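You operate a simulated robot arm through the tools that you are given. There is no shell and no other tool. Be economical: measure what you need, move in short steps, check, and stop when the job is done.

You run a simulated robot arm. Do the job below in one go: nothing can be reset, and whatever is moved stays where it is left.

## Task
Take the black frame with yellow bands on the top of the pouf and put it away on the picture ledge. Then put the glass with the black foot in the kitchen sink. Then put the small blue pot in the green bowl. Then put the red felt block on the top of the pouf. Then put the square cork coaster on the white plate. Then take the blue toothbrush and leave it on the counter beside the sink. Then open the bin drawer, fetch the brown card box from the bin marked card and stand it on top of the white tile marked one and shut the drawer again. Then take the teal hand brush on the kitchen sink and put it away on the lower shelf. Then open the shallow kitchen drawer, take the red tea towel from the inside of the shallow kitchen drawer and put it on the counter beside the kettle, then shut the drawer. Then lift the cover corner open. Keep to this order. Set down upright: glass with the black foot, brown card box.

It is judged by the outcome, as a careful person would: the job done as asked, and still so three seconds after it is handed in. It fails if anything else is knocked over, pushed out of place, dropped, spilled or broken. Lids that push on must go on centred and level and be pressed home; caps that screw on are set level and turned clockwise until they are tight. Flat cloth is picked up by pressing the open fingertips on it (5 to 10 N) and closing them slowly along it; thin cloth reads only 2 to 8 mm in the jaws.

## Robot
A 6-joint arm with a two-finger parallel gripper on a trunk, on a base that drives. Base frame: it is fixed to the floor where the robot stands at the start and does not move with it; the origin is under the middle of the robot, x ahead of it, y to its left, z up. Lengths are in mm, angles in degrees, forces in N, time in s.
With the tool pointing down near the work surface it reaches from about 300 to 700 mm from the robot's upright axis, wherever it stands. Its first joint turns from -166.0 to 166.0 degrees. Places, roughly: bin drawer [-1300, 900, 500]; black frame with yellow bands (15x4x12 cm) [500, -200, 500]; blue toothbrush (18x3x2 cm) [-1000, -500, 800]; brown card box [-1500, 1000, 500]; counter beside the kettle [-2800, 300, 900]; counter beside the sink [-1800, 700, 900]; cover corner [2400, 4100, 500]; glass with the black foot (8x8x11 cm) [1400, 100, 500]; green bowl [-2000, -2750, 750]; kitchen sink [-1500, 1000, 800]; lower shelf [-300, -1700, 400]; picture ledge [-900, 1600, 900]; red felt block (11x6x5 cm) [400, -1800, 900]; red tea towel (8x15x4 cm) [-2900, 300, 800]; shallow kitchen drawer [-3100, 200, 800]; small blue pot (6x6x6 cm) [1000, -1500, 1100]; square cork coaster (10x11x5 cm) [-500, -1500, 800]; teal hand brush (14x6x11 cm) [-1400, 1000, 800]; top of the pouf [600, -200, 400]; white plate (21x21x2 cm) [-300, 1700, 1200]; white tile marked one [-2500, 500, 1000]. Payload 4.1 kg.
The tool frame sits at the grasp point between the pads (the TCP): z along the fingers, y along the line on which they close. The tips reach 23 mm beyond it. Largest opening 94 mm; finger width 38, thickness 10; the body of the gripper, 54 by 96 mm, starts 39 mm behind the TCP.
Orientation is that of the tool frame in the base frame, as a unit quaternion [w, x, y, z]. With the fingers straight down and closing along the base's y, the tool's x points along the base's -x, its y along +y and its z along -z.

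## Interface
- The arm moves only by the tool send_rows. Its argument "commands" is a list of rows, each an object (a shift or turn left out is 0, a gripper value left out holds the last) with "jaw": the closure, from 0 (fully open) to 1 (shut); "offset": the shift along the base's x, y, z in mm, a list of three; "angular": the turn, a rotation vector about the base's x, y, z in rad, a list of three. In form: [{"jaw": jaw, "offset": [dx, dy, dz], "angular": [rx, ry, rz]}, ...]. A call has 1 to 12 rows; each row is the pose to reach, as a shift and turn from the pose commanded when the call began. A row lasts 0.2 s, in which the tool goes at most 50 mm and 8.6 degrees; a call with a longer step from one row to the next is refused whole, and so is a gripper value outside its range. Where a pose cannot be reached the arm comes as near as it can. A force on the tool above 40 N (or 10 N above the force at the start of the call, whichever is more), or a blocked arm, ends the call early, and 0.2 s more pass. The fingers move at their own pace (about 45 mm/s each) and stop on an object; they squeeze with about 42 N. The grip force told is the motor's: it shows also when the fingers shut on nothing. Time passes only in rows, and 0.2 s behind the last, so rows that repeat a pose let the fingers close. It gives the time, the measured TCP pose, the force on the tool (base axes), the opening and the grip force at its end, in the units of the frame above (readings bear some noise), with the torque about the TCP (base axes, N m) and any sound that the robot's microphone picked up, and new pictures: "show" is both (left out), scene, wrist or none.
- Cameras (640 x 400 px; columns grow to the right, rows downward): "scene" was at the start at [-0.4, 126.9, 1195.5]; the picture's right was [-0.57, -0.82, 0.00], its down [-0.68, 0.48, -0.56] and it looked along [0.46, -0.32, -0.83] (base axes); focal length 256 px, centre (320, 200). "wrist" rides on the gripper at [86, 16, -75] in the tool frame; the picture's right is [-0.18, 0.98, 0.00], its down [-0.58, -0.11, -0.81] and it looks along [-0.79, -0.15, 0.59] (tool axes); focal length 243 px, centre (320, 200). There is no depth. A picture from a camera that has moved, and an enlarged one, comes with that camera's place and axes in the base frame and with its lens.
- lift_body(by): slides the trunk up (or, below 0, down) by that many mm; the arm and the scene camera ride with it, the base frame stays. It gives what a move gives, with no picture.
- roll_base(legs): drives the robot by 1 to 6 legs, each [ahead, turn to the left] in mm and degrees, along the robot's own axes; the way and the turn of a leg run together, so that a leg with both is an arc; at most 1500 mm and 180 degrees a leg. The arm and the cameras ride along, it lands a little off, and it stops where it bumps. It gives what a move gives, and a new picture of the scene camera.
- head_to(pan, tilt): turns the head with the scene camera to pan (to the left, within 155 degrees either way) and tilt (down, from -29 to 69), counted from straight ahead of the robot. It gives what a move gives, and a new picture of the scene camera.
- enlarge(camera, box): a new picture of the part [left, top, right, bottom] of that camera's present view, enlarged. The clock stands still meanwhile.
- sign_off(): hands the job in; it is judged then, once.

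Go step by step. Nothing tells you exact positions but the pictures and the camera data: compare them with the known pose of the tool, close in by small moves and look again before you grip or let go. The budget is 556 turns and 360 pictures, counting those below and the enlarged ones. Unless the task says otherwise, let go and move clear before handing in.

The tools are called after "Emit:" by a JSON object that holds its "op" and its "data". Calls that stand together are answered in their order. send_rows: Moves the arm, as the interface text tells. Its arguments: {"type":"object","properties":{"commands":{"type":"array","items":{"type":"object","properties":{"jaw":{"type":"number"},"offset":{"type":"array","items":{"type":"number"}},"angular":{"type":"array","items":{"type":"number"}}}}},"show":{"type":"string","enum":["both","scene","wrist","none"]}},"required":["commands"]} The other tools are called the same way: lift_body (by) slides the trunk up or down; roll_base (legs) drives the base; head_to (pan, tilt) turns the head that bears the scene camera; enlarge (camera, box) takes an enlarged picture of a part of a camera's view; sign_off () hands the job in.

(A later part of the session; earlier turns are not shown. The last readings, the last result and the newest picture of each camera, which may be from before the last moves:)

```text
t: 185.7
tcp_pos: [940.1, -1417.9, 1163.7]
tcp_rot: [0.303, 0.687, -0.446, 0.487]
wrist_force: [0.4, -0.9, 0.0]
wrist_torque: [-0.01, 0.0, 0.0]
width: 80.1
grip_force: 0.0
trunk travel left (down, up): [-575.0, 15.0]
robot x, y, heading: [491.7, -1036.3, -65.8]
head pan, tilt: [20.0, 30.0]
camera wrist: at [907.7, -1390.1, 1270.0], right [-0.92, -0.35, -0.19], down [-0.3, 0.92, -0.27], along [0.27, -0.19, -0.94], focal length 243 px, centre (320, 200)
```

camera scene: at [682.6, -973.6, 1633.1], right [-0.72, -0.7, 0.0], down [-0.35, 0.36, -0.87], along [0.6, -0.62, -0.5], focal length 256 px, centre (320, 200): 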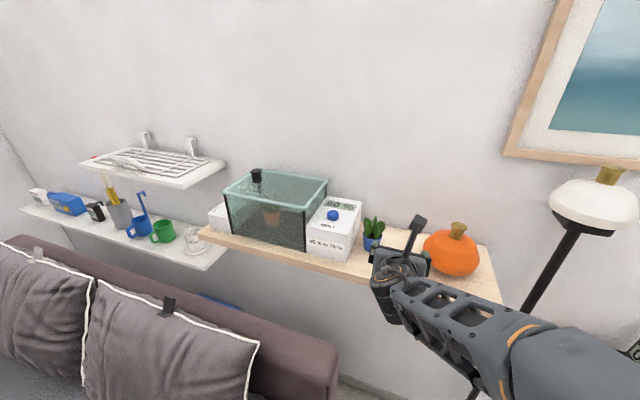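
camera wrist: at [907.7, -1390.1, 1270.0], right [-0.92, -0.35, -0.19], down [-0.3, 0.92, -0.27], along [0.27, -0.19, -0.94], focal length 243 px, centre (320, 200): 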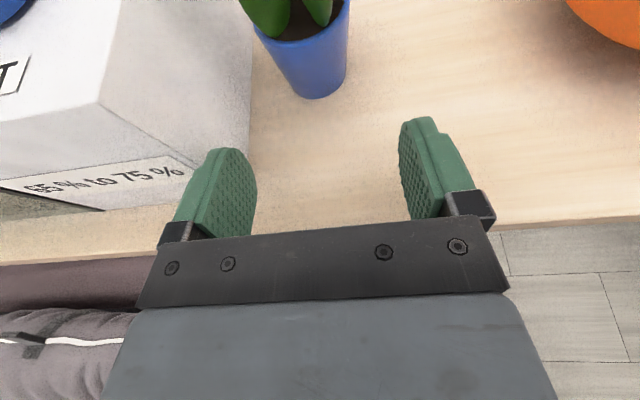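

Emit:
{"op": "send_rows", "data": {"commands": [{"offset": [15, -30, 0]}, {"offset": [30, -60, 0]}, {"offset": [38, -78, 0]}, {"offset": [38, -78, 0]}], "show": "both"}}

```text
t: 186.7
tcp_pos: [978.1, -1497.3, 1162.8]
tcp_rot: [0.303, 0.687, -0.446, 0.486]
wrist_force: [-0.5, -1.0, 0.0]
wrist_torque: [-0.02, 0.0, -0.03]
width: 80.0
grip_force: 0.0
trunk travel left (down, up): [-575.0, 15.0]
robot x, y, heading: [494.6, -1035.4, -66.0]
head pan, tilt: [20.0, 30.0]
camera scene: at [682.7, -973.6, 1633.1], right [-0.72, -0.7, 0.0], down [-0.35, 0.36, -0.87], along [0.6, -0.62, -0.5], focal length 256 px, centre (320, 200)
camera wrist: at [944.4, -1468.5, 1271.0], right [-0.92, -0.35, -0.19], down [-0.3, 0.92, -0.27], along [0.27, -0.19, -0.94], focal length 243 px, centre (320, 200)
```

scene: 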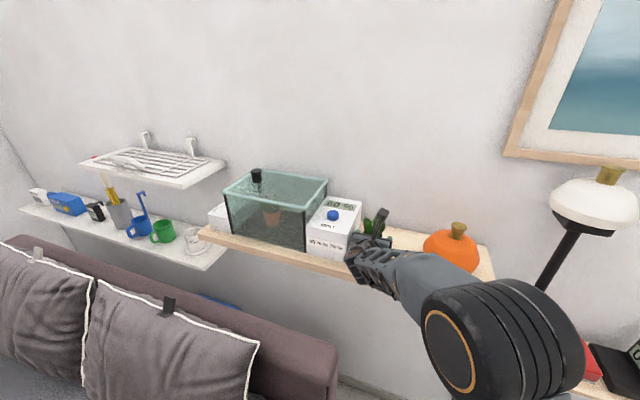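
wrist: 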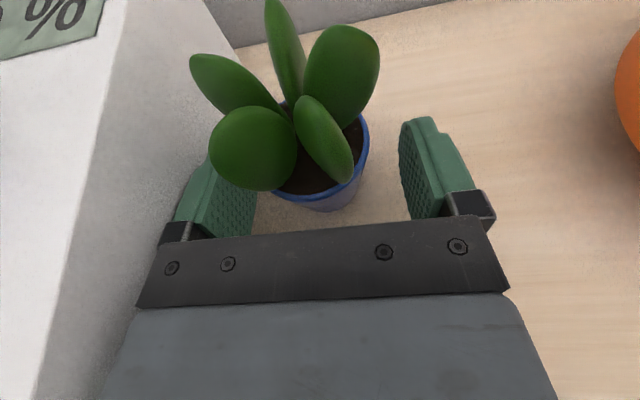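

Emit:
{"op": "send_rows", "data": {"commands": [{"offset": [0, -1, 0], "jaw": 0.25}, {"offset": [0, -1, 0], "jaw": 0.32}, {"offset": [0, -1, 0], "jaw": 0.4}, {"offset": [0, -1, 0], "jaw": 0.55}, {"offset": [0, -1, 0], "jaw": 0.55}], "show": "wrist"}}

```text
t: 187.9
tcp_pos: [978.2, -1498.5, 1164.6]
tcp_rot: [0.302, 0.688, -0.445, 0.488]
wrist_force: [0.8, -0.3, 0.5]
wrist_torque: [-0.04, -0.01, -0.01]
width: 56.3
grip_force: 42.1
trunk travel left (down, up): [-575.0, 15.0]
robot x, y, heading: [489.3, -1032.1, -65.9]
head pan, tilt: [20.0, 30.0]
camera wrist: at [944.1, -1469.2, 1271.7], right [-0.92, -0.35, -0.19], down [-0.3, 0.92, -0.27], along [0.27, -0.19, -0.94], focal length 243 px, centre (320, 200)
```

wrist: 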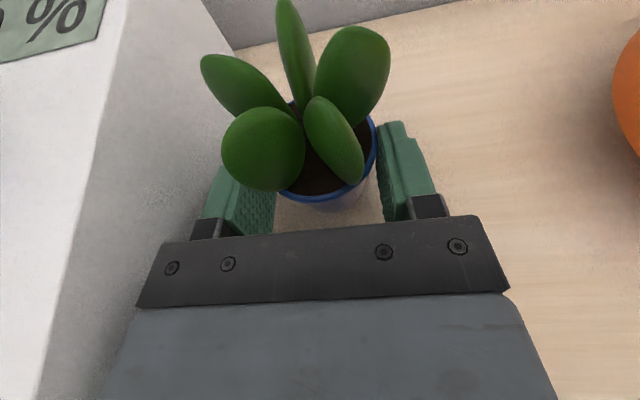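

Emit:
{"op": "send_rows", "data": {"commands": [{"offset": [0, 0, 15]}, {"offset": [0, 0, 35]}, {"offset": [0, 0, 60]}, {"offset": [-15, 33, 65]}, {"offset": [-30, 66, 70]}, {"offset": [-48, 108, 70]}, {"offset": [-67, 150, 70]}], "show": "both"}}

```text
t: 189.5
tcp_pos: [911.3, -1345.0, 1234.3]
tcp_rot: [0.302, 0.687, -0.446, 0.487]
wrist_force: [-0.8, -0.3, -1.9]
wrist_torque: [0.03, -0.01, 0.03]
width: 56.0
grip_force: 42.1
trunk travel left (down, up): [-575.0, 15.0]
robot x, y, heading: [493.5, -1036.8, -65.7]
head pan, tilt: [20.0, 30.0]
camera scene: at [682.3, -973.0, 1633.1], right [-0.72, -0.7, 0.0], down [-0.35, 0.36, -0.87], along [0.6, -0.62, -0.5], focal length 256 px, centre (320, 200)
camera wrist: at [877.4, -1315.7, 1342.0], right [-0.92, -0.35, -0.19], down [-0.3, 0.92, -0.27], along [0.27, -0.19, -0.94], focal length 243 px, centre (320, 200)
```

scene: 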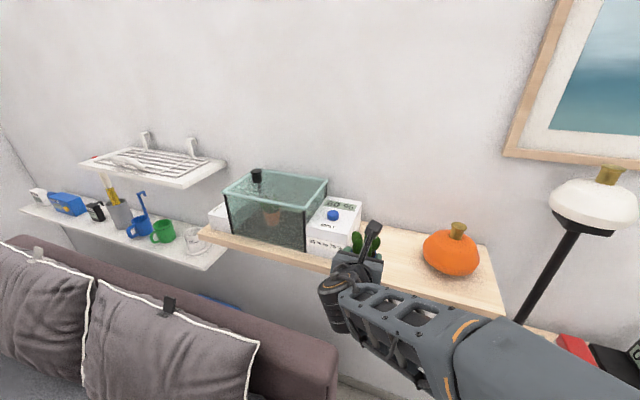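
wrist: 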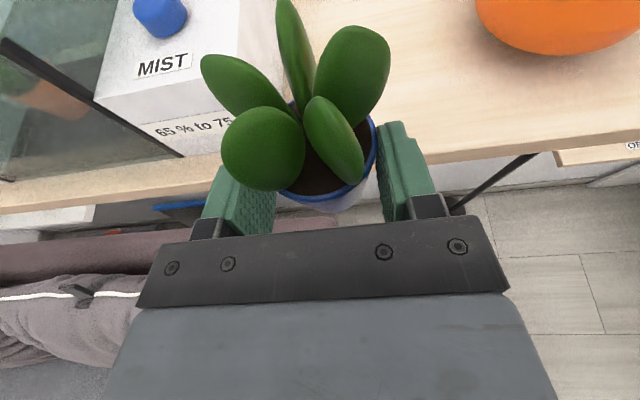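

The pot is held securely. I drive around the dining table toward the green bowl on the far shelf unit.

Emit:
{"op": "roll_base", "data": {"legs": [[-100, 0], [0, -140.1], [335, 0], [0, -38.9], [608, 0], [0, 39]]}}

Emit:
{"op": "roll_base", "data": {"legs": [[1154, 0], [0, 44.1], [1107, 0], [0, 70.1], [1000, 0]]}}

```text
t: 192.5
tcp_pos: [707.1, -1396.3, 1233.8]
tcp_rot: [0.396, 0.581, -0.579, 0.413]
wrist_force: [0.3, -0.8, -0.8]
wrist_torque: [0.02, 0.01, -0.03]
width: 56.2
grip_force: 41.6
trunk travel left (down, up): [-575.0, 15.0]
robot x, y, heading: [445.7, -943.2, -89.6]
head pan, tilt: [20.0, 30.0]
stopped in leg 2: the robot was blocked; the commanded pose is now the measured one
camera scene: at [647.9, -962.9, 1633.0], right [-0.94, -0.35, 0.0], down [-0.18, 0.47, -0.87], along [0.3, -0.81, -0.5], focal length 256 px, centre (320, 200)
```

scene: 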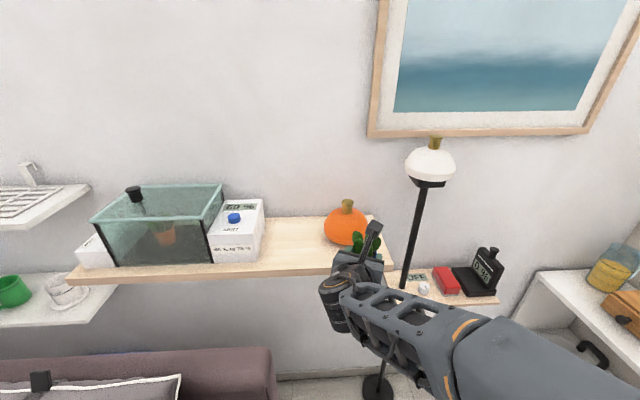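

```text
t: 195.1
tcp_pos: [707.5, -1740.5, 1234.3]
tcp_rot: [0.396, 0.582, -0.578, 0.413]
wrist_force: [-12.6, 24.4, 6.6]
wrist_torque: [-0.46, -0.45, 0.62]
width: 56.4
grip_force: 15.7
trunk travel left (down, up): [-575.0, 15.0]
robot x, y, heading: [447.9, -1292.3, -89.3]
head pan, tilt: [20.0, 30.0]
stopped in leg 1: the force on the tool passed its limit (the readings are from after the stop); the commanded pose is now the measured one
camera scene: at [647.1, -1310.1, 1633.6], right [-0.94, -0.35, 0.0], down [-0.17, 0.47, -0.87], along [0.3, -0.81, -0.5], focal length 256 px, centre (320, 200)
```

scene: 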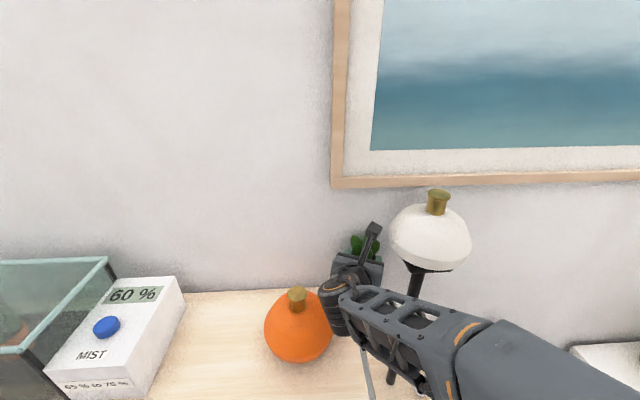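

The first drive was blocked and the second then ran the tool to the wall. I back straight off and inspect.

Emit:
{"op": "roll_base", "data": {"legs": [[-330, 0]]}}

Emit:
{"op": "enlarge", "data": {"camera": "scene", "box": [200, 130, 520, 330]}}

Emit:
{"op": "enlarge", "data": {"camera": "wrist", "box": [0, 0, 640, 400]}}

```text
t: 197.3
tcp_pos: [706.0, -1415.2, 1232.2]
tcp_rot: [0.395, 0.583, -0.579, 0.411]
wrist_force: [0.3, 1.0, -1.9]
wrist_torque: [0.02, 0.02, 0.0]
width: 56.1
grip_force: 41.8
trunk travel left (down, up): [-575.0, 15.0]
robot x, y, heading: [452.7, -961.0, -89.9]
head pan, tilt: [20.0, 30.0]
camera scene: at [648.4, -985.0, 1633.1], right [-0.94, -0.34, 0.0], down [-0.17, 0.47, -0.87], along [0.3, -0.81, -0.5], focal length 256 px, centre (320, 200)
```

scene: 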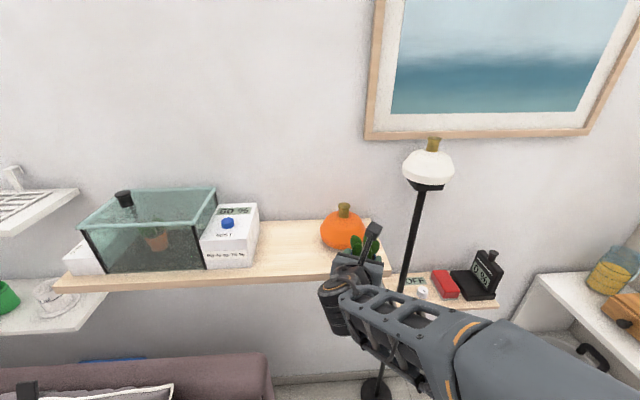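

```text
2.00 times, centred on (360, 230) of scene
camera zoom: at [648.4, -985.0, 1633.1], right [-0.94, -0.34, 0.0], down [-0.17, 0.47, -0.87], along [0.3, -0.81, -0.5], focal length 512 px, centre (240, 140)
```

zoom: 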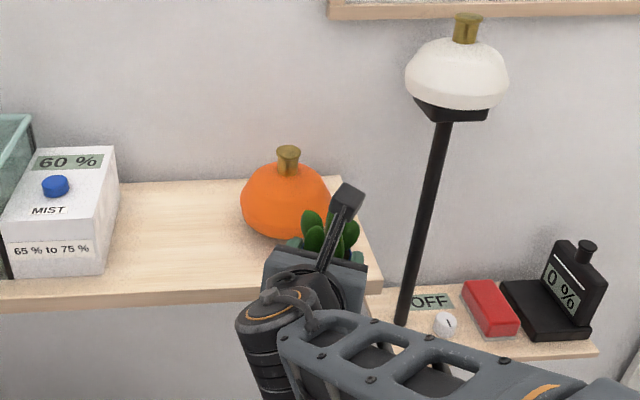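

```text
1.00 times, centred on (320, 200) of wrist
camera zoom: at [686.5, -1376.4, 1338.9], right [-0.98, 0.05, -0.19], down [0.1, 0.96, -0.26], along [0.17, -0.27, -0.95], focal length 243 px, centre (320, 200)
```

zoom: 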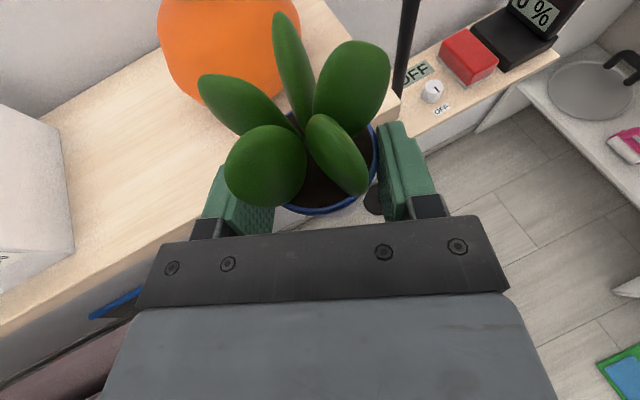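

The pot is still held and the pumpkin, lamp and boxes stand as before. I now turn left away from the sofa corner and reverse out, one step at a time.

Emit:
{"op": "roll_base", "data": {"legs": [[0, 57.6], [-264, 0]]}}

```text
t: 200.0
tcp_pos: [962.9, -1049.7, 1231.2]
tcp_rot: [0.181, 0.776, -0.273, 0.539]
wrist_force: [0.6, 0.0, -1.4]
wrist_torque: [0.03, 0.02, 0.01]
width: 56.1
grip_force: 42.6
trunk travel left (down, up): [-575.0, 15.0]
robot x, y, heading: [448.3, -962.7, -39.0]
head pan, tilt: [20.0, 30.0]
stopped in leg 1: the robot was blocked; the commanded pose is now the measured one
camera scene: at [594.6, -824.1, 1633.0], right [-0.33, -0.95, 0.0], down [-0.47, 0.16, -0.87], along [0.82, -0.28, -0.5], focal length 256 px, centre (320, 200)
```

scene: 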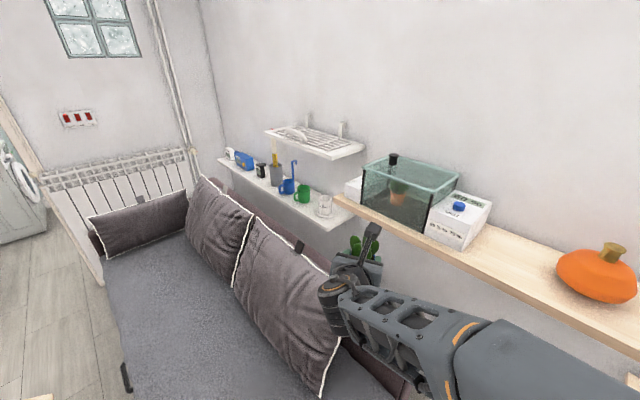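

Emit:
{"op": "roll_base", "data": {"legs": [[-250, 0], [0, -20.2]]}}

```text
t: 202.9
tcp_pos: [707.6, -1060.3, 1231.3]
tcp_rot: [0.27, 0.718, -0.4, 0.501]
wrist_force: [0.2, -1.1, -1.4]
wrist_torque: [0.02, -0.04, 0.0]
width: 56.0
grip_force: 41.9
trunk travel left (down, up): [-575.0, 15.0]
robot x, y, heading: [253.9, -807.2, -59.1]
head pan, tilt: [20.0, 30.0]
camera scene: at [437.5, -723.6, 1633.1], right [-0.63, -0.78, 0.0], down [-0.39, 0.31, -0.87], along [0.68, -0.54, -0.5], focal length 256 px, centre (320, 200)
```

scene: 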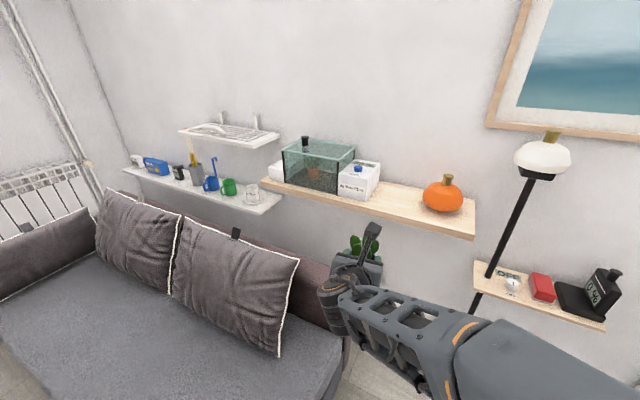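

Emit:
{"op": "roll_base", "data": {"legs": [[0, 3], [-680, 0]]}}

```text
t: 207.0
tcp_pos: [338.3, -474.7, 1231.7]
tcp_rot: [0.258, 0.727, -0.384, 0.508]
wrist_force: [0.7, 0.3, -1.2]
wrist_torque: [0.01, 0.01, -0.01]
width: 55.9
grip_force: 42.3
trunk travel left (down, up): [-575.0, 15.0]
robot x, y, heading: [-126.9, -241.1, -56.1]
head pan, tilt: [20.0, 30.0]
camera scene: at [52.1, -151.3, 1633.1], right [-0.59, -0.81, 0.0], down [-0.4, 0.29, -0.87], along [0.7, -0.51, -0.5], focal length 256 px, centre (320, 200)
```

scene: 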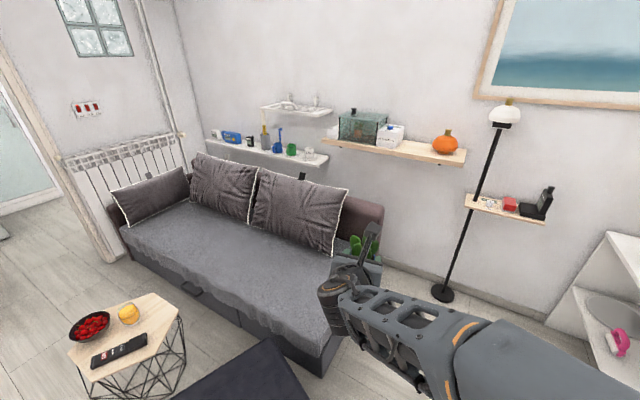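

Emit:
{"op": "roll_base", "data": {"legs": [[0, -149.5], [1135, 0], [0, 44.1]]}}

```text
t: 221.1
tcp_pos: [-1495.9, -106.0, 1232.1]
tcp_rot: [-0.562, -0.128, 0.811, -0.098]
wrist_force: [0.4, 0.6, -1.1]
wrist_torque: [0.01, -0.04, 0.01]
width: 56.0
grip_force: 42.4
trunk travel left (down, up): [-575.0, 15.0]
robot x, y, heading: [-1143.2, 273.2, -162.3]
head pan, tilt: [20.0, 30.0]
camera scene: at [-1104.0, 79.9, 1633.0], right [-0.61, 0.79, 0.0], down [0.4, 0.31, -0.87], along [-0.69, -0.53, -0.5], focal length 256 px, centre (320, 200)
```

scene: 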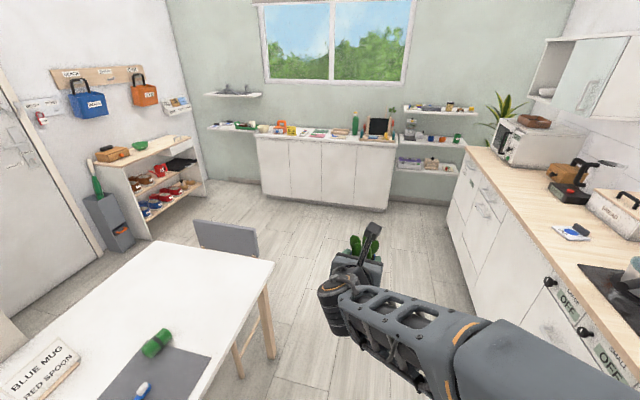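

Emit:
{"op": "roll_base", "data": {"legs": [[0, 1.7], [1121, 0], [0, 68.5], [1014, 0], [1013, 0], [0, 26.4]]}}

```text
t: 241.2
tcp_pos: [-1896.6, -2444.1, 1231.7]
tcp_rot: [0.306, 0.687, -0.452, 0.479]
wrist_force: [-0.3, 1.0, -0.7]
wrist_torque: [0.05, 0.02, 0.0]
width: 55.9
grip_force: 42.4
trunk travel left (down, up): [-575.0, 15.0]
robot x, y, heading: [-2309.9, -2125.6, -67.0]
head pan, tilt: [20.0, 30.0]
camera scene: at [-2116.0, -2071.3, 1633.0], right [-0.73, -0.68, 0.0], down [-0.34, 0.37, -0.87], along [0.59, -0.63, -0.5], focal length 256 px, centre (320, 200)
```

scene: 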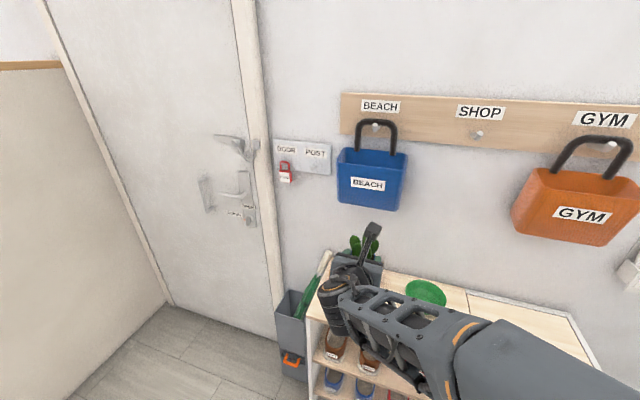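

Emit:
{"op": "head_to", "data": {"pan": 5, "tilt": 50}}

```text
t: 242.1
tcp_pos: [-1896.5, -2444.3, 1230.8]
tcp_rot: [0.305, 0.687, -0.451, 0.481]
wrist_force: [0.1, 0.3, -1.7]
wrist_torque: [0.01, 0.03, 0.01]
width: 56.2
grip_force: 41.7
trunk travel left (down, up): [-575.0, 15.0]
robot x, y, heading: [-2306.9, -2125.5, -67.1]
head pan, tilt: [5.0, 50.0]
camera scene: at [-2141.6, -2073.5, 1603.6], right [-0.88, -0.47, 0.0], down [-0.36, 0.68, -0.64], along [0.3, -0.57, -0.77], focal length 256 px, centre (320, 200)
```

scene: 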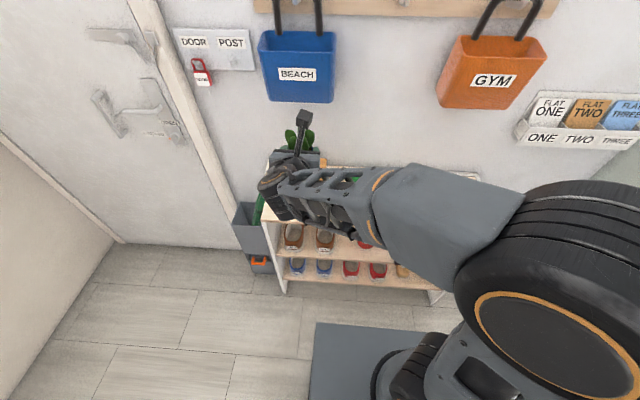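

Emit:
{"op": "lift_body", "data": {"by": -230}}

Emit:
{"op": "send_rows", "data": {"commands": [{"offset": [-39, -17.6, 0]}, {"offset": [-78, -35, 0]}, {"offset": [-117, -53, 0]}, {"offset": [-156, -70, 0]}, {"offset": [-194, -88, 0]}, {"offset": [-194, -88, 0]}], "show": "scene"}}

```text
t: 244.5
tcp_pos: [-1896.4, -2444.3, 1000.9]
tcp_rot: [0.306, 0.686, -0.452, 0.481]
wrist_force: [0.4, -0.2, -1.8]
wrist_torque: [0.03, 0.02, 0.0]
width: 56.1
grip_force: 41.9
trunk travel left (down, up): [-345.0, 245.0]
robot x, y, heading: [-2304.6, -2126.0, -66.9]
head pan, tilt: [5.0, 50.0]
```

```text
t: 245.9
tcp_pos: [-2090.4, -2531.5, 998.8]
tcp_rot: [0.306, 0.686, -0.453, 0.48]
wrist_force: [0.6, -0.1, -1.6]
wrist_torque: [0.05, 0.01, 0.0]
width: 55.8
grip_force: 41.9
trunk travel left (down, up): [-345.0, 245.0]
robot x, y, heading: [-2309.4, -2124.2, -67.1]
head pan, tilt: [5.0, 50.0]
camera scene: at [-2142.0, -2073.5, 1373.6], right [-0.88, -0.47, 0.0], down [-0.36, 0.68, -0.64], along [0.3, -0.57, -0.77], focal length 256 px, centre (320, 200)
```

scene: 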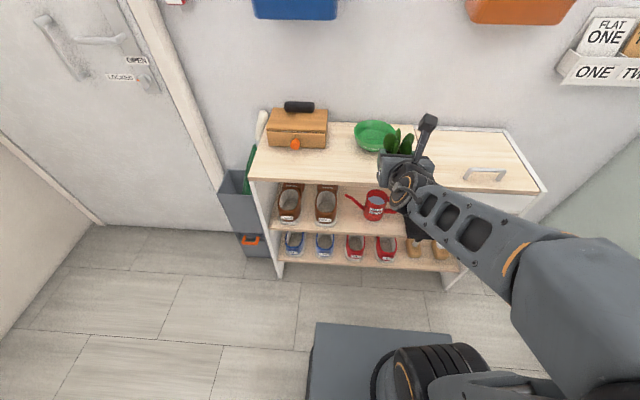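

Emit:
{"op": "enlarge", "data": {"camera": "scene", "box": [330, 100, 450, 180]}}

```text
5.00 times, centred on (390, 140) of scene
camera zoom: at [-2142.0, -2073.5, 1373.6], right [-0.88, -0.47, 0.0], down [-0.36, 0.68, -0.64], along [0.3, -0.57, -0.77], focal length 1280 px, centre (-30, 500)
```

zoom: 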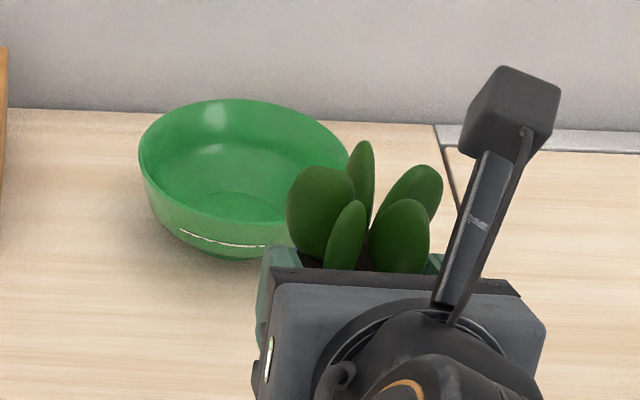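

The bowl is at about (-1971,-2780), rim ≈140 mm across. I drive 190 mm nearer with the pot above the rack height.

Emit:
{"op": "roll_base", "data": {"legs": [[190, 0]]}}

Emit:
{"op": "enlarge", "data": {"camera": "wrist", "box": [0, 0, 640, 400]}}

```text
t: 247.4
tcp_pos: [-2016.2, -2709.8, 999.7]
tcp_rot: [0.306, 0.687, -0.452, 0.48]
wrist_force: [0.2, -0.4, -1.0]
wrist_torque: [0.01, 0.02, 0.03]
width: 55.5
grip_force: 42.3
trunk travel left (down, up): [-345.0, 245.0]
robot x, y, heading: [-2235.4, -2304.4, -66.8]
head pan, tilt: [5.0, 50.0]
camera scene: at [-2066.7, -2250.6, 1373.6], right [-0.88, -0.47, 0.0], down [-0.36, 0.68, -0.64], along [0.3, -0.57, -0.77], focal length 256 px, centre (320, 200)
```

scene: 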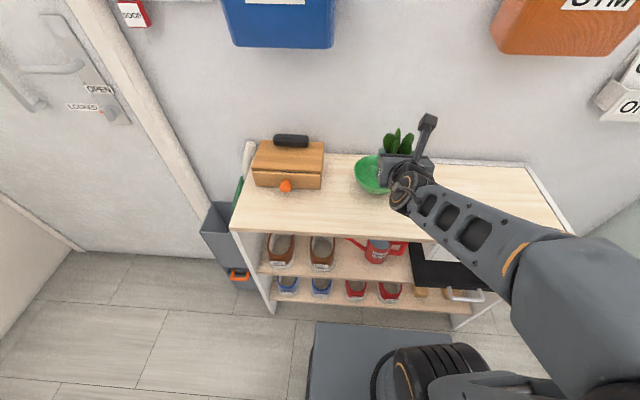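

```text
1.00 times, centred on (320, 200) of wrist
camera zoom: at [-2048.1, -2681.4, 1107.6], right [-0.92, -0.34, -0.19], down [-0.29, 0.92, -0.26], along [0.26, -0.19, -0.95], focal length 243 px, centre (320, 200)
```

zoom: 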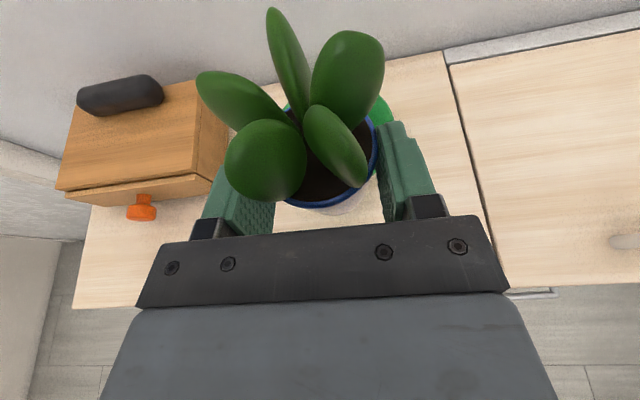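

Emit:
{"op": "send_rows", "data": {"commands": [{"offset": [25, -36, 0]}, {"offset": [51, -73, 0]}, {"offset": [51, -73, -30]}, {"offset": [51, -73, -60]}, {"offset": [51, -73, -80]}, {"offset": [51, -73, -92]}, {"offset": [51, -73, -92]}], "show": "both"}}

```text
t: 249.1
tcp_pos: [-1964.0, -2782.6, 906.8]
tcp_rot: [0.307, 0.687, -0.452, 0.48]
wrist_force: [0.7, -0.1, -0.8]
wrist_torque: [-0.02, -0.01, 0.05]
width: 55.8
grip_force: 41.6
trunk travel left (down, up): [-345.0, 245.0]
robot x, y, heading: [-2231.9, -2306.5, -66.9]
head pan, tilt: [5.0, 50.0]
camera scene: at [-2066.5, -2250.8, 1373.5], right [-0.88, -0.47, 0.0], down [-0.36, 0.68, -0.64], along [0.3, -0.57, -0.77], focal length 256 px, centre (320, 200)
camera wrist: at [-1996.4, -2754.5, 1014.2], right [-0.92, -0.34, -0.18], down [-0.28, 0.92, -0.26], along [0.26, -0.19, -0.95], focal length 243 px, centre (320, 200)
```

scene: 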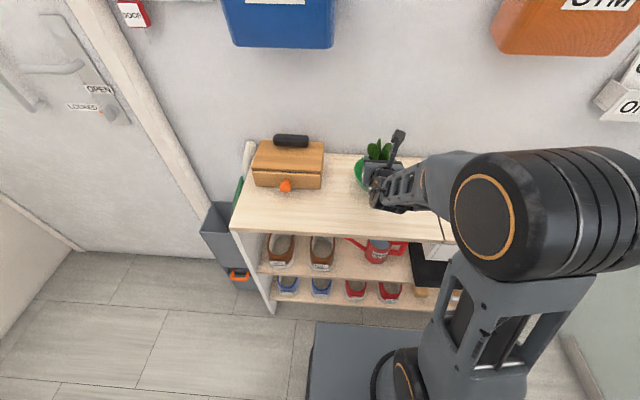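
wrist: 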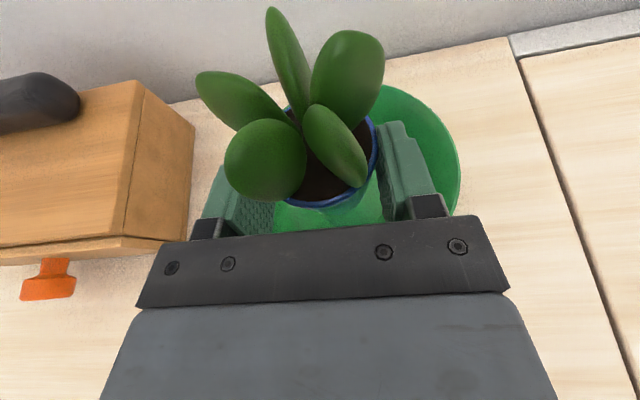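

Emit:
{"op": "send_rows", "data": {"commands": [{"offset": [1, -3, -8]}, {"offset": [1, -3, -13]}, {"offset": [1, -3, -17]}, {"offset": [1, -3, -21]}, {"offset": [1, -3, -25]}, {"offset": [1, -3, -28]}, {"offset": [1, -3, -31]}], "show": "wrist"}}

```text
t: 250.7
tcp_pos: [-1959.2, -2782.8, 878.5]
tcp_rot: [0.309, 0.685, -0.453, 0.479]
wrist_force: [0.7, 1.6, 0.3]
wrist_torque: [0.09, -0.07, -0.01]
width: 56.0
grip_force: 41.8
out of reach, approached as far as the arm can: row 4, 5, 6, 7
trunk travel left (down, up): [-345.0, 245.0]
robot x, y, heading: [-2235.9, -2301.4, -67.0]
head pan, tilt: [5.0, 50.0]
camera wrist: at [-1990.6, -2754.0, 986.1], right [-0.93, -0.33, -0.18], down [-0.28, 0.92, -0.26], along [0.26, -0.19, -0.95], focal length 243 px, centre (320, 200)
```

wrist: 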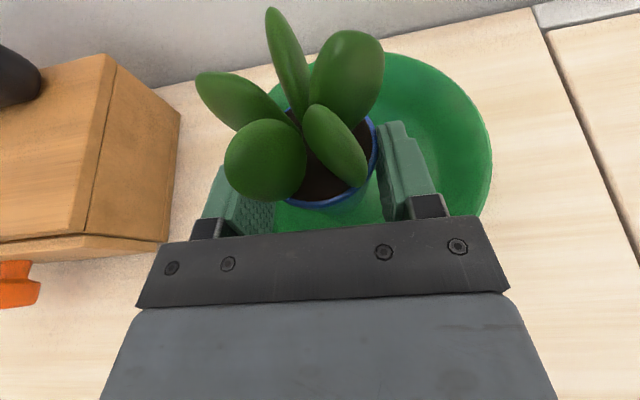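

Emit:
{"op": "send_rows", "data": {"commands": [{"offset": [-4, 6, 0]}, {"offset": [-4, 6, 0]}], "show": "none"}}

Emit:
{"op": "lift_body", "data": {"by": -5}}

```text
t: 251.2
tcp_pos: [-1962.9, -2775.8, 878.0]
tcp_rot: [0.308, 0.686, -0.453, 0.479]
wrist_force: [0.6, -0.9, -0.5]
wrist_torque: [0.04, -0.05, -0.01]
width: 55.6
grip_force: 42.0
trunk travel left (down, up): [-345.0, 245.0]
robot x, y, heading: [-2234.3, -2304.0, -67.3]
head pan, tilt: [5.0, 50.0]
```

```text
t: 251.8
tcp_pos: [-1960.7, -2775.0, 877.3]
tcp_rot: [0.309, 0.684, -0.451, 0.483]
wrist_force: [0.9, 6.7, 21.5]
wrist_torque: [0.58, -0.78, 0.19]
width: 55.8
grip_force: 42.2
trunk travel left (down, up): [-340.0, 250.0]
robot x, y, heading: [-2234.5, -2303.6, -67.0]
head pan, tilt: [5.0, 50.0]
```

Emit:
{"op": "enlarge", "data": {"camera": "scene", "box": [330, 120, 450, 220]}}

Emit:
{"op": "enlarge", "data": {"camera": "wrist", "box": [180, 0, 520, 240]}}

```text
4.00 times, centred on (390, 170) of scene
camera zoom: at [-2067.5, -2248.4, 1368.9], right [-0.88, -0.47, 0.0], down [-0.36, 0.67, -0.64], along [0.3, -0.57, -0.76], focal length 1024 px, centre (40, 320)
```

zoom: 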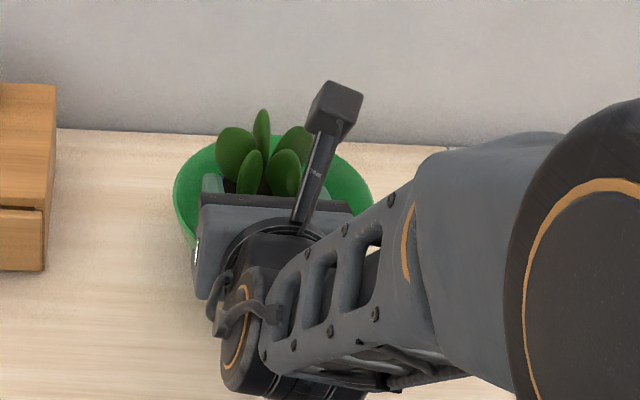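

```text
1.67 times, centred on (350, 120) of wrist
camera zoom: at [-1993.6, -2745.7, 984.7], right [-0.92, -0.34, -0.19], down [-0.28, 0.92, -0.27], along [0.26, -0.19, -0.95], focal length 404 px, centre (270, 333)
```

zoom: 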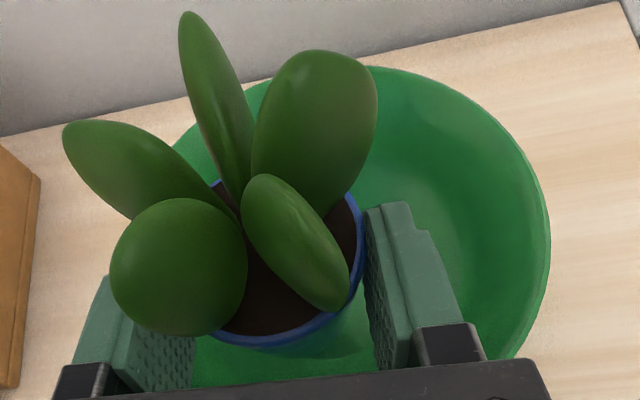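

Pot sits a bit left of the bowl's centre; I raise slightly, shift 15 mm and lower again.

Emit:
{"op": "lift_body", "data": {"by": 10}}

Emit:
{"op": "send_rows", "data": {"commands": [{"offset": [-7, -3, 0]}, {"offset": [-15.5, -7, 0]}, {"offset": [-15.5, -7, 0]}], "show": "none"}}

Emit:
{"op": "lift_body", "data": {"by": -10}}

Emit:
{"op": "enlarge", "data": {"camera": "wrist", "box": [180, 0, 520, 240]}}

```text
t: 252.4
tcp_pos: [-1962.7, -2775.8, 882.1]
tcp_rot: [0.307, 0.687, -0.454, 0.476]
wrist_force: [-0.6, 0.3, -1.3]
wrist_torque: [0.02, 0.0, 0.01]
width: 55.7
grip_force: 42.0
trunk travel left (down, up): [-350.0, 240.0]
robot x, y, heading: [-2235.5, -2306.7, -66.7]
head pan, tilt: [5.0, 50.0]
```

```text
t: 253.2
tcp_pos: [-1966.5, -2778.5, 883.2]
tcp_rot: [0.31, 0.685, -0.456, 0.476]
wrist_force: [-0.5, -1.3, -1.5]
wrist_torque: [0.0, 0.04, 0.0]
width: 55.4
grip_force: 42.0
out of reach, approached as far as the arm can: row 1, 2, 3
trunk travel left (down, up): [-350.0, 240.0]
robot x, y, heading: [-2234.1, -2304.7, -67.1]
head pan, tilt: [5.0, 50.0]
```

```text
t: 253.8
tcp_pos: [-1964.4, -2776.6, 878.1]
tcp_rot: [0.311, 0.683, -0.454, 0.48]
wrist_force: [2.3, 4.1, 17.9]
wrist_torque: [0.5, -0.73, 0.07]
width: 55.9
grip_force: 41.6
trunk travel left (down, up): [-340.0, 250.0]
robot x, y, heading: [-2234.5, -2304.6, -66.9]
head pan, tilt: [5.0, 50.0]
```

```text
1.67 times, centred on (350, 120) of wrist
camera zoom: at [-1997.1, -2747.8, 985.1], right [-0.93, -0.33, -0.18], down [-0.27, 0.92, -0.27], along [0.26, -0.2, -0.95], focal length 404 px, centre (270, 333)
```

zoom: 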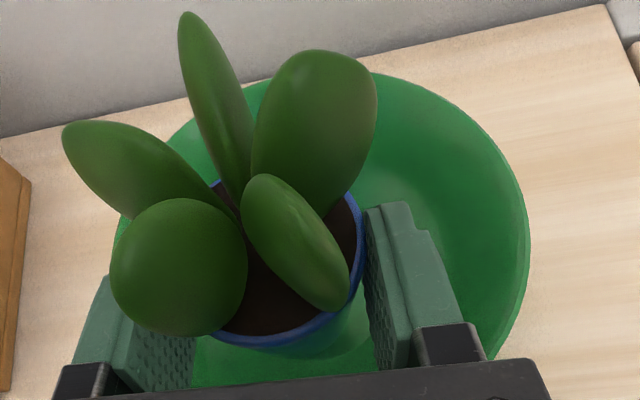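

Offset from the bowl's centre is now only ~1 cm. I relieve the push and open.

Emit:
{"op": "lift_body", "data": {"by": 3}}

Emit:
{"op": "send_rows", "data": {"commands": [{"jaw": 0.38}, {"jaw": 0.33}, {"jaw": 0.3}, {"jaw": 0.28}, {"jaw": 0.28}], "show": "wrist"}}

```text
t: 254.3
tcp_pos: [-1965.1, -2776.9, 876.6]
tcp_rot: [0.31, 0.685, -0.455, 0.476]
wrist_force: [4.2, 1.4, 12.9]
wrist_torque: [0.32, -0.59, -0.05]
width: 56.2
grip_force: 41.6
trunk travel left (down, up): [-343.0, 247.0]
robot x, y, heading: [-2235.4, -2306.4, -67.1]
head pan, tilt: [5.0, 50.0]
```

```text
t: 255.5
tcp_pos: [-1965.5, -2777.6, 877.5]
tcp_rot: [0.31, 0.685, -0.456, 0.476]
wrist_force: [-3.1, -1.4, 8.4]
wrist_torque: [0.09, -0.06, 0.01]
width: 65.8
grip_force: 0.0
trunk travel left (down, up): [-343.0, 247.0]
robot x, y, heading: [-2234.7, -2306.1, -67.0]
head pan, tilt: [5.0, 50.0]
camera wrist: at [-1997.9, -2748.7, 985.2], right [-0.93, -0.33, -0.18], down [-0.27, 0.93, -0.26], along [0.25, -0.19, -0.95], focal length 243 px, centre (320, 200)
```

wrist: 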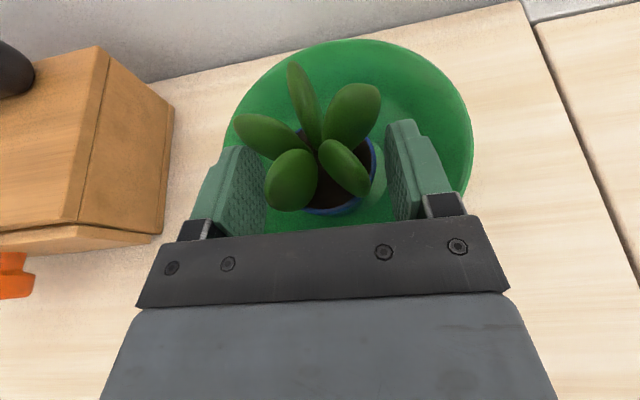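

Emit:
{"op": "send_rows", "data": {"commands": [{"offset": [0, 0, 4], "jaw": 0.2}, {"offset": [0, 0, 8], "jaw": 0.1}, {"offset": [0, 0, 12], "jaw": 0.1}, {"offset": [-2, 4, 16], "jaw": 0.1}, {"offset": [-8, 18, 22]}, {"offset": [-18, 38, 30]}, {"offset": [-30, 64, 40]}, {"offset": [-46, 98, 54]}, {"offset": [-62, 132, 70]}], "show": "both"}}

```text
t: 257.5
tcp_pos: [-1998.8, -2682.5, 972.7]
tcp_rot: [0.309, 0.686, -0.455, 0.476]
wrist_force: [0.3, -0.4, 0.2]
wrist_torque: [0.01, 0.0, 0.0]
width: 84.6
grip_force: 0.0
out of reach, approached as far as the arm can: row 8, 9
trunk travel left (down, up): [-343.0, 247.0]
robot x, y, heading: [-2230.2, -2304.3, -67.1]
head pan, tilt: [5.0, 50.0]
camera scene: at [-2066.6, -2250.7, 1371.5], right [-0.88, -0.47, 0.0], down [-0.36, 0.68, -0.64], along [0.3, -0.57, -0.77], focal length 256 px, centre (320, 200)
camera wrist: at [-2029.5, -2652.9, 1081.2], right [-0.93, -0.33, -0.18], down [-0.27, 0.93, -0.26], along [0.25, -0.19, -0.95], focal length 243 px, centre (320, 200)
```

scene: 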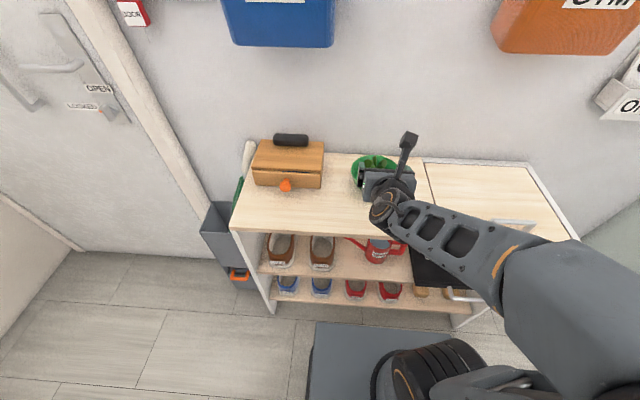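
wrist: 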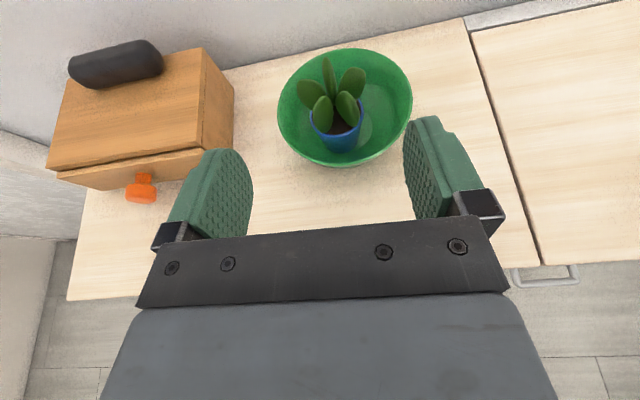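

The pot stands upright in the bowl. I back away, point the tool down again, then drive back toward the lamp shelf with the red felt block.

Emit:
{"op": "roll_base", "data": {"legs": [[-220, 0]]}}

Emit:
{"op": "send_rows", "data": {"commands": [{"offset": [0, 0, 0], "angular": [0.1236, 0.0559, 0]}, {"offset": [0, 0, 5], "angular": [0.2472, 0.1118, 0]}, {"offset": [0, 0, 10], "angular": [0.3708, 0.1677, 0]}, {"offset": [0, 0, 15], "angular": [0.4944, 0.2236, 0]}, {"offset": [0, 0, 20], "angular": [0.618, 0.2795, 0]}, {"offset": [0, 0, 25], "angular": [0.7416, 0.3354, 0]}, {"offset": [0, 0, 30], "angular": [0.8652, 0.3913, 0]}, {"offset": [0, 0, 35], "angular": [0.9888, 0.4472, 0]}, {"offset": [0, 0, 40], "angular": [1.1124, 0.5031, 0]}, {"offset": [0, 0, 40], "angular": [1.1124, 0.5031, 0], "jaw": 0}], "show": "none"}}

```text
t: 259.2
tcp_pos: [-2084.3, -2476.2, 972.9]
tcp_rot: [0.31, 0.685, -0.455, 0.477]
wrist_force: [-0.3, 0.1, -0.1]
wrist_torque: [0.01, 0.03, 0.0]
width: 84.6
grip_force: 0.1
trunk travel left (down, up): [-343.0, 247.0]
robot x, y, heading: [-2323.7, -2102.0, -67.1]
head pan, tilt: [5.0, 50.0]
camera scene: at [-2153.9, -2045.6, 1371.6], right [-0.88, -0.47, 0.0], down [-0.36, 0.68, -0.64], along [0.3, -0.57, -0.77], focal length 256 px, centre (320, 200)
```

scene: 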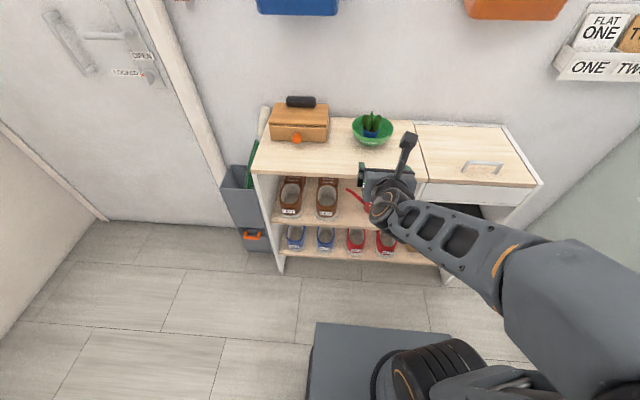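

```text
t: 261.4
tcp_pos: [-2083.6, -2475.4, 1015.0]
tcp_rot: [0.003, 0.836, -0.549, -0.011]
wrist_force: [0.0, 1.4, 0.1]
wrist_torque: [-0.02, -0.01, -0.02]
width: 93.9
grip_force: 0.1
out of reach, approached as far as the arm can: row 2
trunk travel left (down, up): [-343.0, 247.0]
robot x, y, heading: [-2322.7, -2099.2, -67.0]
head pan, tilt: [5.0, 50.0]
```

Emit:
{"op": "roll_base", "data": {"legs": [[0, 153.5], [1000, 0], [1000, 0], [0, -68], [1107, 0], [0, -44]]}}

```text
t: 287.7
tcp_pos: [-782.9, 91.5, 1014.3]
tcp_rot: [0.006, 0.977, -0.215, -0.008]
wrist_force: [-0.1, -0.1, 0.2]
wrist_torque: [0.01, 0.01, 0.03]
width: 93.8
grip_force: 0.1
trunk travel left (down, up): [-343.0, 247.0]
robot x, y, heading: [-1212.3, 216.8, -25.1]
head pan, tilt: [5.0, 50.0]
camera scene: at [-1120.2, 366.2, 1371.6], right [-0.35, -0.94, 0.0], down [-0.72, 0.27, -0.64], along [0.6, -0.22, -0.77], focal length 256 px, centre (320, 200)
```

scene: 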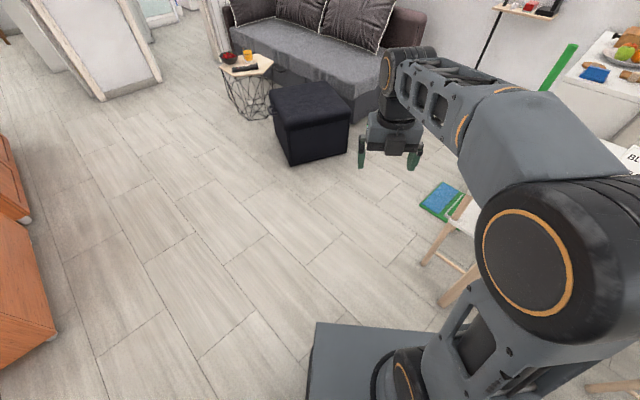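

Emit:
{"op": "roll_base", "data": {"legs": [[0, 2.1], [1197, 0], [0, -33.8], [660, 0], [0, -35], [290, 0]]}}

```text
t: 302.2
tcp_pos: [283.4, -1549.1, 1014.3]
tcp_rot: [-0.001, -0.697, 0.717, 0.009]
wrist_force: [-0.1, -0.1, -0.2]
wrist_torque: [-0.03, 0.03, 0.01]
width: 93.9
grip_force: 0.0
trunk travel left (down, up): [-343.0, 247.0]
robot x, y, heading: [225.4, -1109.0, -91.9]
head pan, tilt: [5.0, 50.0]
camera scene: at [402.2, -1128.6, 1371.6], right [-1.0, -0.05, 0.0], down [-0.04, 0.76, -0.64], along [0.03, -0.64, -0.77], focal length 256 px, centre (320, 200)
```

scene: 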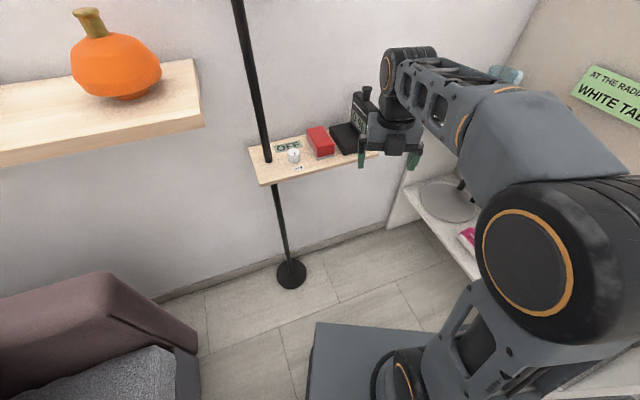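

Emit:
{"op": "enlarge", "data": {"camera": "scene", "box": [240, 90, 400, 190]}}

```text
4.00 times, centred on (320, 140) of scene
camera zoom: at [402.2, -1128.6, 1371.6], right [-1.0, -0.05, 0.0], down [-0.04, 0.76, -0.64], along [0.03, -0.64, -0.77], focal length 1024 px, centre (320, 440)
```

zoom: 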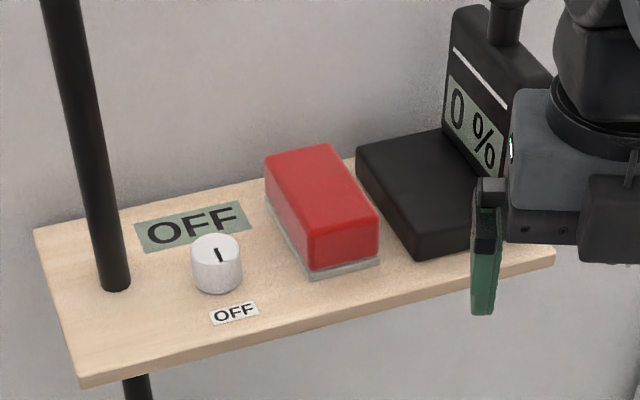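

The red block lies with its long side square to the wall at about (435,-1809), top z≈865. I roll the tool so its camera faces the room, then turn the base square.

Emit:
{"op": "send_rows", "data": {"commands": [{"angular": [0, 0, -0.1415]}, {"angular": [0, 0, -0.283]}, {"angular": [0, 0, -0.4245]}, {"angular": [0, 0, -0.566]}, {"angular": [0, 0, -0.7075]}, {"angular": [0, 0, -0.849]}, {"angular": [0, 0, -0.9905]}, {"angular": [0, 0, -1.132]}, {"angular": [0, 0, -1.2735]}, {"angular": [0, 0, -1.415]}], "show": "none"}}

Emit:
{"op": "send_rows", "data": {"commands": [{"angular": [0, 0, -0.1415], "jaw": 0.15}, {"angular": [0, 0, -0.283]}, {"angular": [0, 0, -0.4245]}, {"angular": [0, 0, -0.566]}, {"angular": [0, 0, -0.7075]}, {"angular": [0, 0, -0.849]}, {"angular": [0, 0, -0.9905]}, {"angular": [0, 0, -1.132]}, {"angular": [0, 0, -1.2735]}], "show": "none"}}

Emit:
{"op": "roll_base", "data": {"legs": [[0, 26.2]]}}

```text
t: 304.4
tcp_pos: [283.9, -1548.3, 1014.0]
tcp_rot: [0.006, -0.062, 0.998, 0.008]
wrist_force: [-0.3, 0.1, -0.2]
wrist_torque: [0.01, 0.02, -0.02]
width: 93.9
grip_force: 0.1
trunk travel left (down, up): [-343.0, 247.0]
robot x, y, heading: [227.3, -1106.9, -91.8]
head pan, tilt: [5.0, 50.0]
```

```text
t: 306.4
tcp_pos: [282.4, -1549.6, 1014.3]
tcp_rot: [0.009, 0.543, 0.84, 0.003]
wrist_force: [0.7, 0.5, 0.4]
wrist_torque: [-0.01, 0.01, -0.03]
width: 80.0
grip_force: 0.2
trunk travel left (down, up): [-343.0, 247.0]
robot x, y, heading: [230.1, -1106.3, -91.7]
head pan, tilt: [5.0, 50.0]
```

```text
t: 308.2
tcp_pos: [471.7, -1480.7, 1014.4]
tcp_rot: [0.008, 0.339, 0.941, 0.005]
wrist_force: [0.2, -0.4, 1.2]
wrist_torque: [0.01, 0.02, -0.01]
width: 79.9
grip_force: 0.1
trunk travel left (down, up): [-343.0, 247.0]
robot x, y, heading: [224.6, -1108.0, -66.0]
head pan, tilt: [5.0, 50.0]
camera scene: at [394.7, -1050.8, 1371.5], right [-0.87, -0.49, 0.0], down [-0.37, 0.67, -0.64], along [0.31, -0.56, -0.77], focal length 256 px, centre (320, 200)
```

scene: 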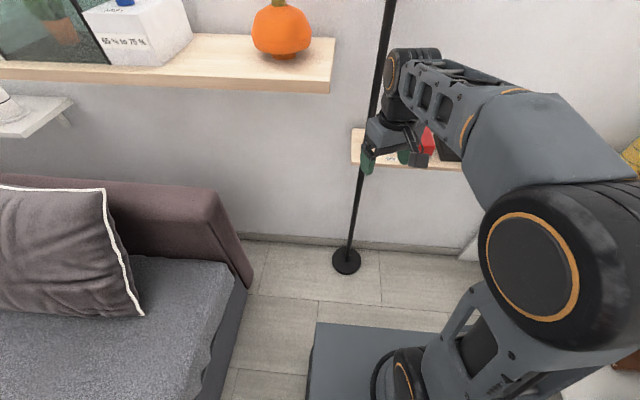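

Emit:
{"op": "send_rows", "data": {"commands": [{"offset": [-37, -17, 0], "angular": [0, 0, -0.114]}, {"offset": [-75, -34, 0], "angular": [0, 0, -0.228]}, {"offset": [-112, -51, 0], "angular": [0, 0, -0.342]}, {"offset": [-150, -68, 0], "angular": [0, 0, -0.455]}, {"offset": [-150, -68, 0], "angular": [0, 0, -0.455]}], "show": "none"}}

Emit:
{"op": "roll_base", "data": {"legs": [[150, 0]]}}

Emit:
{"op": "enlarge", "data": {"camera": "wrist", "box": [0, 0, 640, 400]}}

```text
t: 309.4
tcp_pos: [322.0, -1547.2, 1015.2]
tcp_rot: [0.009, 0.543, 0.84, 0.004]
wrist_force: [-0.3, 0.3, -0.6]
wrist_torque: [0.01, 0.0, 0.01]
width: 79.9
grip_force: 0.1
trunk travel left (down, up): [-343.0, 247.0]
robot x, y, heading: [229.6, -1105.1, -65.8]
head pan, tilt: [5.0, 50.0]
```

```text
t: 310.7
tcp_pos: [381.8, -1681.6, 1014.9]
tcp_rot: [0.009, 0.543, 0.84, 0.003]
wrist_force: [-0.7, 0.2, -1.1]
wrist_torque: [-0.03, 0.0, 0.01]
width: 80.3
grip_force: 0.1
trunk travel left (down, up): [-343.0, 247.0]
robot x, y, heading: [284.6, -1240.8, -66.0]
head pan, tilt: [5.0, 50.0]
camera scene: at [454.5, -1185.2, 1371.6], right [-0.87, -0.49, 0.0], down [-0.37, 0.67, -0.64], along [0.31, -0.56, -0.77], focal length 256 px, centre (320, 200)
```

scene: 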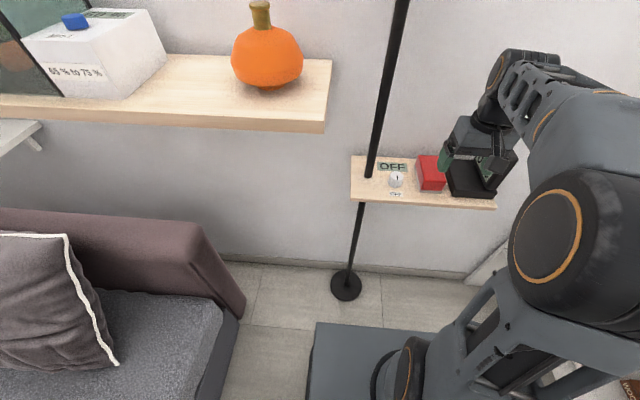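

```text
1.00 times, centred on (320, 200) of wrist
camera zoom: at [358.8, -1596.8, 1089.8], right [0.97, 0.24, 0.02], down [0.12, -0.57, 0.81], along [0.2, -0.79, -0.58], focal length 243 px, centre (320, 200)
```

zoom: 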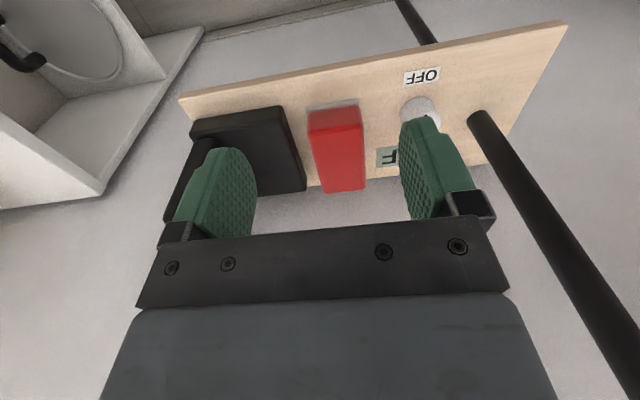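

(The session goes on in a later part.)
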